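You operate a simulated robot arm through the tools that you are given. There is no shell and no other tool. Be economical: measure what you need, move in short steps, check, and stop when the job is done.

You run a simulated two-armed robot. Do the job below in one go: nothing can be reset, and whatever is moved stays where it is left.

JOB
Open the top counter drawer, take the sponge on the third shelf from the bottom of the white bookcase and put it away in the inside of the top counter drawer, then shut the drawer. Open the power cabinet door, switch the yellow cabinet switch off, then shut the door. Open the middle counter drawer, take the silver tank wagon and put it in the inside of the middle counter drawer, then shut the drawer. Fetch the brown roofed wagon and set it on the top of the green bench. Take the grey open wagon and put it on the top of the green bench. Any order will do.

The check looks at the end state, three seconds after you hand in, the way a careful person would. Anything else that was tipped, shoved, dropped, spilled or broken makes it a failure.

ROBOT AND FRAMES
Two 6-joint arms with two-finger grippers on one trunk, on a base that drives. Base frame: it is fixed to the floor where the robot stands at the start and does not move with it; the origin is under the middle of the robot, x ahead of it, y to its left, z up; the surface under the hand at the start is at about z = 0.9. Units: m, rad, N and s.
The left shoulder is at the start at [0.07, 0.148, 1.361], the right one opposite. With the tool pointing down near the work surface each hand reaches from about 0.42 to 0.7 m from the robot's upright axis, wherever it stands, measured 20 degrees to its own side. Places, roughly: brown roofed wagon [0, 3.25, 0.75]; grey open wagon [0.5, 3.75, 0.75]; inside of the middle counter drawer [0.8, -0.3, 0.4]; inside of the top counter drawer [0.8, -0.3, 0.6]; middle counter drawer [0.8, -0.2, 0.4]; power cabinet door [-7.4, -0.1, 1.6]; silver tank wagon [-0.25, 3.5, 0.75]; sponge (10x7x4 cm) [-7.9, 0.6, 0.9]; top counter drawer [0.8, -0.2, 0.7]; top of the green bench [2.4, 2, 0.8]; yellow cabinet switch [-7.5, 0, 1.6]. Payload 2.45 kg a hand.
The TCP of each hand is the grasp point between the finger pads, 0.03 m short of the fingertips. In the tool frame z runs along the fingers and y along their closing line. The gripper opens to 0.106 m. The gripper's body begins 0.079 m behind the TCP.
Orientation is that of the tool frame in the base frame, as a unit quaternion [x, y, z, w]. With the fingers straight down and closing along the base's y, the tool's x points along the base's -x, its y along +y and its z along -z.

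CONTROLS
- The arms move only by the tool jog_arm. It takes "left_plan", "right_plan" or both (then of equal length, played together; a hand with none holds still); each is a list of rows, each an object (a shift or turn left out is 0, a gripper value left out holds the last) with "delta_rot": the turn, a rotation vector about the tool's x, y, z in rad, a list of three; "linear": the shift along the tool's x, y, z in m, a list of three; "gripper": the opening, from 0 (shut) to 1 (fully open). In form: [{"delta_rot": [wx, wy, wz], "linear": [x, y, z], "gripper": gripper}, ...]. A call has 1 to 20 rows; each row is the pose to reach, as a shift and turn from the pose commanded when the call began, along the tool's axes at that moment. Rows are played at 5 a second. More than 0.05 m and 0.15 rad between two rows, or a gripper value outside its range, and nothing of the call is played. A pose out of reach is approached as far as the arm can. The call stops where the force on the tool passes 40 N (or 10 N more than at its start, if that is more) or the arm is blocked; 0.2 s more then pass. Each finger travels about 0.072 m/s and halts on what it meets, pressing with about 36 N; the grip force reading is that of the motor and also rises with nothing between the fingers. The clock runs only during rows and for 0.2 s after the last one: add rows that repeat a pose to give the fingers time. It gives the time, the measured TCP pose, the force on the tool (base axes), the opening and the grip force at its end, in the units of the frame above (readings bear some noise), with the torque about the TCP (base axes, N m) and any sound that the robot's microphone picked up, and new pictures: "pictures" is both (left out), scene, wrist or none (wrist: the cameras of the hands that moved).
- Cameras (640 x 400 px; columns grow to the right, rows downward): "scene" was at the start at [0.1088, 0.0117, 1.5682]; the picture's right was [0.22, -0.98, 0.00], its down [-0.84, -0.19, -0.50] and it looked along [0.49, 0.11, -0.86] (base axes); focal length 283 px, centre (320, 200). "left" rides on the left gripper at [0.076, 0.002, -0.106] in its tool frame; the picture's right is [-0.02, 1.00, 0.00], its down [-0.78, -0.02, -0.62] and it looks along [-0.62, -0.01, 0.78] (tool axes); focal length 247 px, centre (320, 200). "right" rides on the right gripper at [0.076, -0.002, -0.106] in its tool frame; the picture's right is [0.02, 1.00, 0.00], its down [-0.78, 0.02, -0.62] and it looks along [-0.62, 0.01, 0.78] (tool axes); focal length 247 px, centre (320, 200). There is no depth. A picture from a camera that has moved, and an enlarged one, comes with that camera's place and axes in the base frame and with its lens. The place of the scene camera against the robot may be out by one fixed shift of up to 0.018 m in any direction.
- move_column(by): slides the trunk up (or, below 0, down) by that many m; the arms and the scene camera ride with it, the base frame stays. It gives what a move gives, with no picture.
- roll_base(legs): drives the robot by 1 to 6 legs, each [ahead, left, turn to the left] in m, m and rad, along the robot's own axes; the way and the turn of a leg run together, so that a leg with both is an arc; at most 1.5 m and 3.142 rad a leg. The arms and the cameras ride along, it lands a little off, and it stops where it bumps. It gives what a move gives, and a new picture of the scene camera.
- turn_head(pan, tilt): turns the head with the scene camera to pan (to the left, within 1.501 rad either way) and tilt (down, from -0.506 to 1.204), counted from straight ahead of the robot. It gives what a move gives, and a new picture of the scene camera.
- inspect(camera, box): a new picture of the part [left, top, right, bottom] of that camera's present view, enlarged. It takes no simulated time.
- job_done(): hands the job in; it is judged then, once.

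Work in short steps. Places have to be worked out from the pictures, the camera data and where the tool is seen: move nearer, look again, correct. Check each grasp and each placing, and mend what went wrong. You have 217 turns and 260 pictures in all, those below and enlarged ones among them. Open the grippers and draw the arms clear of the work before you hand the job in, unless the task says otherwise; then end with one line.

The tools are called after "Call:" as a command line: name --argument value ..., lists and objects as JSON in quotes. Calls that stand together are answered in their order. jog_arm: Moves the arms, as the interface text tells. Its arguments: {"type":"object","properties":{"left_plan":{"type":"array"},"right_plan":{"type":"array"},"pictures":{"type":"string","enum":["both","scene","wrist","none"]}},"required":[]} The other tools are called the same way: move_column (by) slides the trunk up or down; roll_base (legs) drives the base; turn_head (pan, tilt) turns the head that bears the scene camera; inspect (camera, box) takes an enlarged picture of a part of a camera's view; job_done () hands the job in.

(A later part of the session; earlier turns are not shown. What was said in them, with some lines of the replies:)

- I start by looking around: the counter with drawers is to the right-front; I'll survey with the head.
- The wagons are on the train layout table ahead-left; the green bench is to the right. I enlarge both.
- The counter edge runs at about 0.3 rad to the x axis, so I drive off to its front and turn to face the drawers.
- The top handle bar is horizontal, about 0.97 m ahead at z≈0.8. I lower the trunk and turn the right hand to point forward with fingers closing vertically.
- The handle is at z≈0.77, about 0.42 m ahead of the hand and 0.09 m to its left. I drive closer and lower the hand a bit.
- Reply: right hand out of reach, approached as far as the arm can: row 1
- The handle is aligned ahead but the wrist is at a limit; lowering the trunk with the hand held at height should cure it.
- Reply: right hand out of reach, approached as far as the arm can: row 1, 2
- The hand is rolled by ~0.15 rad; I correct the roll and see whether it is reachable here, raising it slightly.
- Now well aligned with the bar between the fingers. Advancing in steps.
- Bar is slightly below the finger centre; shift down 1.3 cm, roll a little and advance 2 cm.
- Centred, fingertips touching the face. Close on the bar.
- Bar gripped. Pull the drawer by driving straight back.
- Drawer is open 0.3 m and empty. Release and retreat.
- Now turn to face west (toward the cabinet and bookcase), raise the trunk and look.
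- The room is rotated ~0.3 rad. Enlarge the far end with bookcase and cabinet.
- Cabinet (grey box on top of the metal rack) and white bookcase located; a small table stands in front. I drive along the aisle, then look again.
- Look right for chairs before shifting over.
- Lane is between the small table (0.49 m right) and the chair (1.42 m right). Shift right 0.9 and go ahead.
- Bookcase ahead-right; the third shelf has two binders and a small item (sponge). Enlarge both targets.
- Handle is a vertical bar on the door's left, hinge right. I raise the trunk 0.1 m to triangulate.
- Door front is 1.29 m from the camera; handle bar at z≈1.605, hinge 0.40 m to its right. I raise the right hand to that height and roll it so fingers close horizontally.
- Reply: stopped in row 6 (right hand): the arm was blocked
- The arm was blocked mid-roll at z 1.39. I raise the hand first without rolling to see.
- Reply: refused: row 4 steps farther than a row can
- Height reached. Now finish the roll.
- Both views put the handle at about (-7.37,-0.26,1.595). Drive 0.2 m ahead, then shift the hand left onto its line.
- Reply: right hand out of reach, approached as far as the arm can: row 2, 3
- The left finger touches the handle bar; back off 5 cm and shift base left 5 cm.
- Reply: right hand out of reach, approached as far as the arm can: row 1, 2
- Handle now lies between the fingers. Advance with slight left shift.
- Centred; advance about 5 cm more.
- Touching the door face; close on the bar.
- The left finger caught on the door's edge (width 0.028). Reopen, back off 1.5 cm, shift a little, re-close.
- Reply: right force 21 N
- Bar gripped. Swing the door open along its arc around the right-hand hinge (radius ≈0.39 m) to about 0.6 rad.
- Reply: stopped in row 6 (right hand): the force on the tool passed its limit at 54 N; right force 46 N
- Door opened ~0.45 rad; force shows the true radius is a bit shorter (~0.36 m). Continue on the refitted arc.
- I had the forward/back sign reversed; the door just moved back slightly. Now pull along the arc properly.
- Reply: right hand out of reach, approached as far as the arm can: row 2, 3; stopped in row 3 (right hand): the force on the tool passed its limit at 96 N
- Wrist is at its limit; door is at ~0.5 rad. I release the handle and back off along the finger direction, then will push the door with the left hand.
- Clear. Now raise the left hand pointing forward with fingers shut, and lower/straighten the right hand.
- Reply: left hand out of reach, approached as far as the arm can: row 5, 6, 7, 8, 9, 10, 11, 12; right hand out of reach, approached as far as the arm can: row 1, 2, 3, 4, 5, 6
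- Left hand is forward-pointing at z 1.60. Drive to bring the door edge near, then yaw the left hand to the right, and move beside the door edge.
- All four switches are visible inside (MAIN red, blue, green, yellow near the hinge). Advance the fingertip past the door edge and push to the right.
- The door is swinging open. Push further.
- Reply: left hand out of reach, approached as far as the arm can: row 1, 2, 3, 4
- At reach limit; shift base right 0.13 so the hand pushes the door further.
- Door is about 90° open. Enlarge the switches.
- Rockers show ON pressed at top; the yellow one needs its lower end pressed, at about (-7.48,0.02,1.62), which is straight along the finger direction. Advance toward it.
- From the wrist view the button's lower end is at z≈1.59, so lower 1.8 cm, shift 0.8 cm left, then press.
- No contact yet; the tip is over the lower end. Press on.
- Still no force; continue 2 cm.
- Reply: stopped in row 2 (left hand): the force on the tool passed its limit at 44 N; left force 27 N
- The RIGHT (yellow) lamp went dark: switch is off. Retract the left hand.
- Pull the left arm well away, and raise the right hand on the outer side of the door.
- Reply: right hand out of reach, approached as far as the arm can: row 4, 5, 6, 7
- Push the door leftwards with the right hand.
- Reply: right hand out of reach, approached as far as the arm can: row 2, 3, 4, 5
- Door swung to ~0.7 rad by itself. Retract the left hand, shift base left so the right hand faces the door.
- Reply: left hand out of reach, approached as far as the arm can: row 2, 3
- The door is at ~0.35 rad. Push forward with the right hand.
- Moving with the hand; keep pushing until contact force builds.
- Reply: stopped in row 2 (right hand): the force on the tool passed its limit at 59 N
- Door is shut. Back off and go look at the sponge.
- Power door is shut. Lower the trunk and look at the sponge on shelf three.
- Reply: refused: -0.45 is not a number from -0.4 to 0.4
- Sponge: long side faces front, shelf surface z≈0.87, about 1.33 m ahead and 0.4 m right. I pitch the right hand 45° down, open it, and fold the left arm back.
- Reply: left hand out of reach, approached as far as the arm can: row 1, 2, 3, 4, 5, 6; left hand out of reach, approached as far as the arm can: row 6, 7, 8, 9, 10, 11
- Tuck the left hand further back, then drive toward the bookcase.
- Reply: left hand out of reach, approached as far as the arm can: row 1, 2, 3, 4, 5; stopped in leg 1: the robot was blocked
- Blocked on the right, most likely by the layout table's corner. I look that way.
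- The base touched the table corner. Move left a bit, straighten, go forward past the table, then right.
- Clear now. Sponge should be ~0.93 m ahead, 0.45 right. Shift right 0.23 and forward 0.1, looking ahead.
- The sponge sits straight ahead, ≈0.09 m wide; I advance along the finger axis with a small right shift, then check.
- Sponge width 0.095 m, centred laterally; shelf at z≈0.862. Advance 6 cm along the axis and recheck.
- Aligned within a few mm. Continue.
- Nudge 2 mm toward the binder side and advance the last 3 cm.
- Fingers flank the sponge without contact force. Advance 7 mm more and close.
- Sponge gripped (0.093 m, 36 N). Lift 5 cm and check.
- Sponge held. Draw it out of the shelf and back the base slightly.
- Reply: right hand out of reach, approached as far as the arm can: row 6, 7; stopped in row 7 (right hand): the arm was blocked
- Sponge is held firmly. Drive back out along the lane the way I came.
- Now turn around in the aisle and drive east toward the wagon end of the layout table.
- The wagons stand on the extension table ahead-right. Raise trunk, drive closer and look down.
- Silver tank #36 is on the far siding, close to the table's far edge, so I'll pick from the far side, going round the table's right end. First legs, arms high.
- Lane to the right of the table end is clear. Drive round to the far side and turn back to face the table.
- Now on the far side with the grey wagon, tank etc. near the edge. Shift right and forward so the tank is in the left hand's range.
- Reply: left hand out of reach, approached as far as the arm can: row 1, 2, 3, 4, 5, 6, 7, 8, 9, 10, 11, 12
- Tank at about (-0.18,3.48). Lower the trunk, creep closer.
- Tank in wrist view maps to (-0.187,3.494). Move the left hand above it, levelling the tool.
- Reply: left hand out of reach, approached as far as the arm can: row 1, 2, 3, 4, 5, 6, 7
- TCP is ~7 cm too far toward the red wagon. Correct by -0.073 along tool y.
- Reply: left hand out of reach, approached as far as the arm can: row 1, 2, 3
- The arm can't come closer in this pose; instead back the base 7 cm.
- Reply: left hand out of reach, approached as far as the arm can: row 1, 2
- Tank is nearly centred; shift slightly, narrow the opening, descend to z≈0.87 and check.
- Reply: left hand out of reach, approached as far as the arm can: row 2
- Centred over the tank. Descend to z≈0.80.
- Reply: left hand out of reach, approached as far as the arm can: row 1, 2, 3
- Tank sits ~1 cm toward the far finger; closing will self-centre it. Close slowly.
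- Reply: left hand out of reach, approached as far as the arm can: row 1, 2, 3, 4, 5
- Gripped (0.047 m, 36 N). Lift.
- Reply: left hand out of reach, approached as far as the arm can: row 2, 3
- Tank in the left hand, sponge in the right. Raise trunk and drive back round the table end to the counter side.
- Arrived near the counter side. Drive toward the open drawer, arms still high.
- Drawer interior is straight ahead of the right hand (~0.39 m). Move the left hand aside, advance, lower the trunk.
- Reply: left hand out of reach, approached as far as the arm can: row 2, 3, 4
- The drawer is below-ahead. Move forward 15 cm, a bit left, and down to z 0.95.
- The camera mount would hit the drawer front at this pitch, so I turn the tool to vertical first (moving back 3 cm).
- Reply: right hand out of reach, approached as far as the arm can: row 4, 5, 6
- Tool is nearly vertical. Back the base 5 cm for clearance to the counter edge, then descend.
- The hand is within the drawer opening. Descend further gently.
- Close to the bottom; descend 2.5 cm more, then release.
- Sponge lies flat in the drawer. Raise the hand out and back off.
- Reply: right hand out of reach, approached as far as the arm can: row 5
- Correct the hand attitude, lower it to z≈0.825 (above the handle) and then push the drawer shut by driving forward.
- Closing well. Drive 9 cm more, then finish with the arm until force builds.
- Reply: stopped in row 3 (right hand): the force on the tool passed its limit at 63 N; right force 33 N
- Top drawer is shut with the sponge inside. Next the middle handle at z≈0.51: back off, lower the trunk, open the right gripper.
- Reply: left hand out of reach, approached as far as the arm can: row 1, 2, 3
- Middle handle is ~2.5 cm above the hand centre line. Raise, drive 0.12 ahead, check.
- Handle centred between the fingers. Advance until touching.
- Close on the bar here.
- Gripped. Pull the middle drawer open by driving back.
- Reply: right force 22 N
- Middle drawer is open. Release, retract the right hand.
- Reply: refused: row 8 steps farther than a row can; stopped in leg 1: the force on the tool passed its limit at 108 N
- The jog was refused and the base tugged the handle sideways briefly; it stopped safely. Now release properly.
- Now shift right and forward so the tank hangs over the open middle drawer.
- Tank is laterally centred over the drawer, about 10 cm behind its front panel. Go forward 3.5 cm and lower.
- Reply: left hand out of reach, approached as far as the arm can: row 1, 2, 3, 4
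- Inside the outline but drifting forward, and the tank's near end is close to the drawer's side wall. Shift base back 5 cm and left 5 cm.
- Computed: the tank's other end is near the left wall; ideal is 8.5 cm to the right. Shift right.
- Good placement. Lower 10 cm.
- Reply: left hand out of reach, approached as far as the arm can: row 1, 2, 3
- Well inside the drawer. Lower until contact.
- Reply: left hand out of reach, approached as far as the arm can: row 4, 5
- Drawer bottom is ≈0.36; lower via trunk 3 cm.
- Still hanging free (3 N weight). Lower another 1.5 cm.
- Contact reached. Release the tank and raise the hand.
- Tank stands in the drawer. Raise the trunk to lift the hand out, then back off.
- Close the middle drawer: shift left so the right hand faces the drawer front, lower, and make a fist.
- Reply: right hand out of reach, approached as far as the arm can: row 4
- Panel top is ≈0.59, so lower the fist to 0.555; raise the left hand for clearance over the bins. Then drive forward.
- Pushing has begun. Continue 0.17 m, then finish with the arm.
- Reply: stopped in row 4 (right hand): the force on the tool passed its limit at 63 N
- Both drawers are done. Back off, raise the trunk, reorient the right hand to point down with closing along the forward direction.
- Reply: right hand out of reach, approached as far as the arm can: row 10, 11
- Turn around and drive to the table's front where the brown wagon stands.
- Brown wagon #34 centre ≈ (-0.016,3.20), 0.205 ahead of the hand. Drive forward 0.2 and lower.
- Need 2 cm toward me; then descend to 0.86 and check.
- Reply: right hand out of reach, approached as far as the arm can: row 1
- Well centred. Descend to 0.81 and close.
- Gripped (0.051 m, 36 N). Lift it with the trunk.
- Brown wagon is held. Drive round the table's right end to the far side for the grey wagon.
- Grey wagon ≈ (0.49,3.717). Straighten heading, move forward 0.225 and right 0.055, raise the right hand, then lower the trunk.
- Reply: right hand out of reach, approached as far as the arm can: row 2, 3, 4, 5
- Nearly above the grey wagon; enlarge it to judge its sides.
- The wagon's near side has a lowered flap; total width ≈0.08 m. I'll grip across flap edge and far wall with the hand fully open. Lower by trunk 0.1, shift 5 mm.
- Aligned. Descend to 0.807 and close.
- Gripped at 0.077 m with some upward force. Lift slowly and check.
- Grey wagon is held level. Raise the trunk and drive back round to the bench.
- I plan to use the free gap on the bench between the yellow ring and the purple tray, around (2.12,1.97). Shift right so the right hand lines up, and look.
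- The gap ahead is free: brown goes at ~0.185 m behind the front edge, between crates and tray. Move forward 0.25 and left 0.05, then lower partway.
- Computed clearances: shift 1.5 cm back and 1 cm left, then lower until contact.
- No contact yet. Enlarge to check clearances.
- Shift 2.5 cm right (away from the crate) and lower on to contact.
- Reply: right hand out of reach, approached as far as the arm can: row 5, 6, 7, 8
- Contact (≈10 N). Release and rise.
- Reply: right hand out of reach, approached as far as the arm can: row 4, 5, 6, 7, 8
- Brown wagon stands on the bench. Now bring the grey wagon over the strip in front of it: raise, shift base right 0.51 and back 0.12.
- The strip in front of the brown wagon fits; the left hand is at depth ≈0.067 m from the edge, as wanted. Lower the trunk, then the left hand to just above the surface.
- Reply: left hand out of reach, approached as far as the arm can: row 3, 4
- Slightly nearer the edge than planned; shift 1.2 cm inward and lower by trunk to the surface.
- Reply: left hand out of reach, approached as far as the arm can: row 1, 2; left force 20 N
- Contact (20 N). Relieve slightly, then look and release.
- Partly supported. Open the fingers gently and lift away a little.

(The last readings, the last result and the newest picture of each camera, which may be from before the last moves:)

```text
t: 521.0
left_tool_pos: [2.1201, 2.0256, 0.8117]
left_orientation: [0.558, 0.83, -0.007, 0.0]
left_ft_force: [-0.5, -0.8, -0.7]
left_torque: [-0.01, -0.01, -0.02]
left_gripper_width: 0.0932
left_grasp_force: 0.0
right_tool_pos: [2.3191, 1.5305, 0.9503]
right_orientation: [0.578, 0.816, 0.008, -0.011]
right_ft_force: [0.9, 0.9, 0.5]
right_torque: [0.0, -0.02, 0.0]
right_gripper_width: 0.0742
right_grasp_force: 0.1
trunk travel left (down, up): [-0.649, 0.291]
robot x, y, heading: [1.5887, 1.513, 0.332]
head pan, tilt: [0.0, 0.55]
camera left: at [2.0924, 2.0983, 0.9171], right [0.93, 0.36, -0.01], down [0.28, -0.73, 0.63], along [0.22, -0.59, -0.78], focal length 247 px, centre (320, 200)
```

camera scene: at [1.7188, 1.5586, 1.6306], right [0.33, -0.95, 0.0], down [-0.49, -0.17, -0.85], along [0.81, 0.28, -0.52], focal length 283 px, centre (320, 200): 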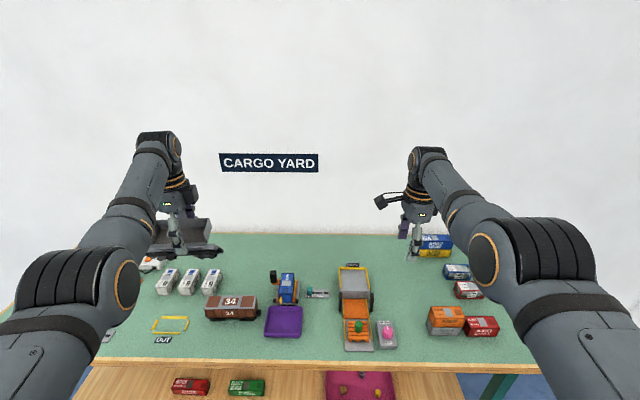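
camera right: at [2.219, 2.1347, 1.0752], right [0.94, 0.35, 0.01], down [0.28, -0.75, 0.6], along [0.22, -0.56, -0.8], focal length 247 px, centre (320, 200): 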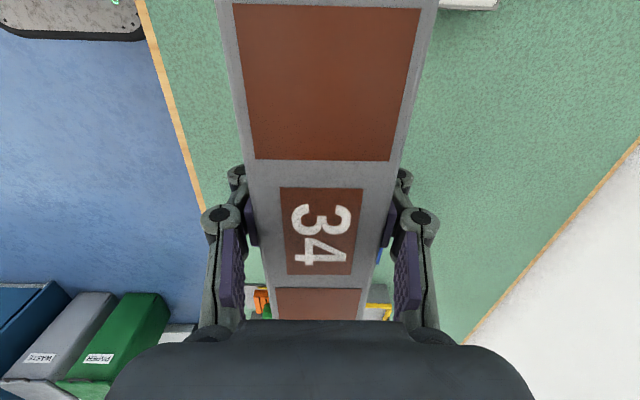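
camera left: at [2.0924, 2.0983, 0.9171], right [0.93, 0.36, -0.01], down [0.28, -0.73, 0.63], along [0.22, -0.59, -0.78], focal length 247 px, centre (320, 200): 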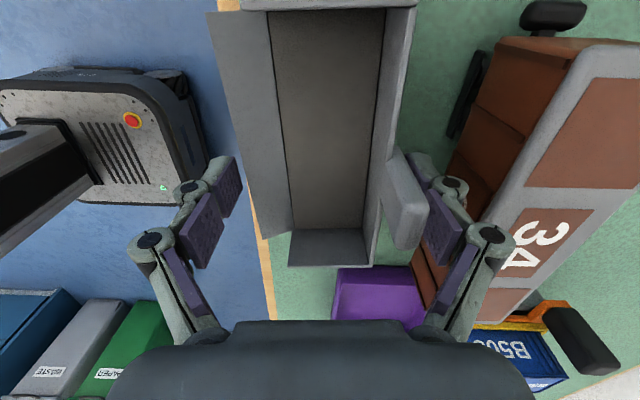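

Released. Raise the hands straight up with the trunk and look.

Call:
move_column --by 0.25

Call:
roll_base --legs '[[-0.3, 0, 0]]'

Call:
inspect --camera "scene" --box '[140, 200, 380, 350]'

```text
t: 523.6
left_tool_pos: [2.1202, 2.0253, 1.0609]
left_orientation: [0.558, 0.83, -0.005, -0.001]
left_ft_force: [0.2, -0.2, 0.8]
left_torque: [-0.01, -0.02, -0.03]
left_gripper_width: 0.0935
left_grasp_force: 0.1
right_tool_pos: [2.318, 1.5293, 1.1997]
right_orientation: [0.578, 0.816, 0.009, -0.012]
right_ft_force: [-0.1, 0.3, -0.6]
right_torque: [0.02, 0.0, -0.03]
right_gripper_width: 0.074
right_grasp_force: 0.0
trunk travel left (down, up): [-0.899, 0.041]
robot x, y, heading: [1.5943, 1.5125, 0.329]
head pan, tilt: [0.0, 0.55]
```

```text
t: 525.6
left_tool_pos: [1.8408, 1.9304, 1.0603]
left_orientation: [0.558, 0.83, -0.007, -0.001]
left_ft_force: [0.6, 0.0, 0.1]
left_torque: [-0.03, 0.05, 0.0]
left_gripper_width: 0.0932
left_grasp_force: 0.0
right_tool_pos: [2.0409, 1.4353, 1.1985]
right_orientation: [0.578, 0.816, 0.009, -0.011]
right_ft_force: [0.1, 0.4, 0.1]
right_torque: [-0.03, 0.03, -0.03]
right_gripper_width: 0.0741
right_grasp_force: 0.0
trunk travel left (down, up): [-0.899, 0.041]
robot x, y, heading: [1.3117, 1.4147, 0.331]
head pan, tilt: [0.0, 0.55]
camera scene: at [1.4413, 1.4608, 1.6733], right [0.33, -0.95, 0.0], down [-0.5, -0.17, -0.85], along [0.8, 0.28, -0.52], focal length 283 px, centre (320, 200)
```

scene: 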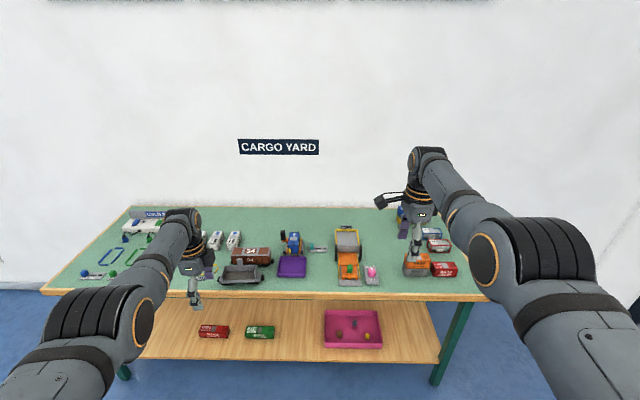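

```text
2.67 times, centred on (260, 275) of scene
camera zoom: at [1.4413, 1.4608, 1.6733], right [0.33, -0.95, 0.0], down [-0.5, -0.17, -0.85], along [0.8, 0.28, -0.52], focal length 755 px, centre (480, 0)
```

zoom: 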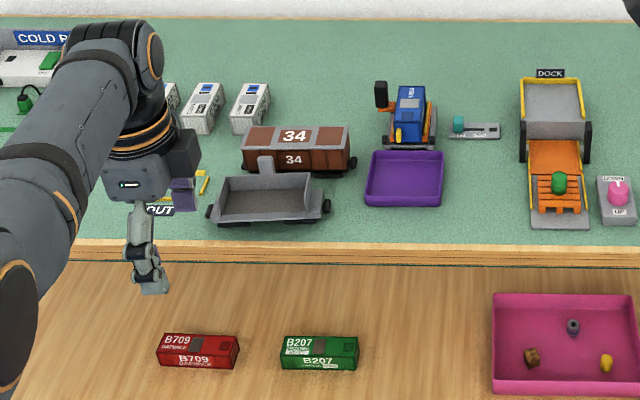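

Both wagons stand upright on the bench, clear of other items. Back the arms well away and take a last look.

Call:
roll_base --legs '[[-0.35, -0.3, 0]]'

Call:
inspect --camera "scene" --box '[60, 180, 380, 340]'

```text
t: 528.4
left_tool_pos: [1.6098, 1.535, 1.0595]
left_orientation: [0.557, 0.83, -0.007, -0.001]
left_ft_force: [-0.2, -0.4, -0.2]
left_torque: [-0.02, -0.02, 0.0]
left_gripper_width: 0.0932
left_grasp_force: 0.0
right_tool_pos: [1.8085, 1.0404, 1.1991]
right_orientation: [0.578, 0.816, 0.008, -0.01]
right_ft_force: [0.3, 0.0, -0.3]
right_torque: [0.01, 0.0, 0.0]
right_gripper_width: 0.0742
right_grasp_force: 0.0
trunk travel left (down, up): [-0.899, 0.041]
robot x, y, heading: [1.0805, 1.0192, 0.332]
head pan, tilt: [0.0, 0.55]
camera scene: at [1.2092, 1.0665, 1.6734], right [0.33, -0.95, 0.0], down [-0.49, -0.17, -0.85], along [0.81, 0.28, -0.52], focal length 283 px, centre (320, 200)
```

scene: 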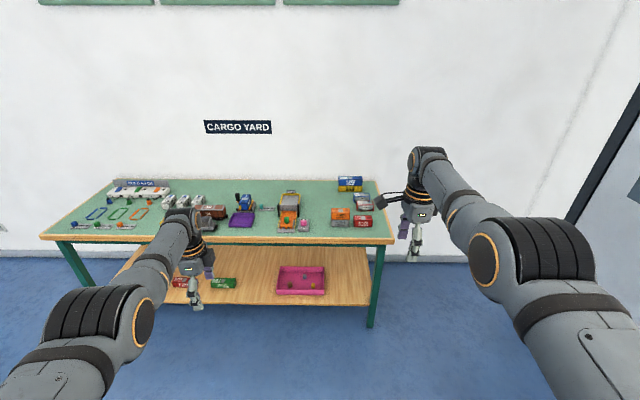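

```text
2.00 times, centred on (220, 260) of scene
camera zoom: at [1.2092, 1.0665, 1.6734], right [0.33, -0.95, 0.0], down [-0.49, -0.17, -0.85], along [0.81, 0.28, -0.52], focal length 566 px, centre (520, 80)
```

zoom: 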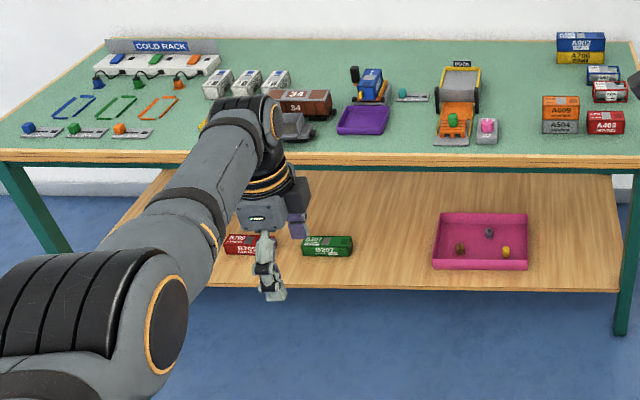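

Everything is in place, arms clear and grippers empty and open. Handing in.

Call:
job_done

```text
The job is handed in.
```

All five tasks are done and handed in: the sponge is in the shut top drawer, the yellow switch is off with the cabinet door shut, the silver tank wagon is in the shut middle drawer, and the brown and grey wagons stand on the green bench. On the way the base bumped the corner of the train-layout table and once tugged the open middle drawer sideways; neither showed any visible effect in the pictures.
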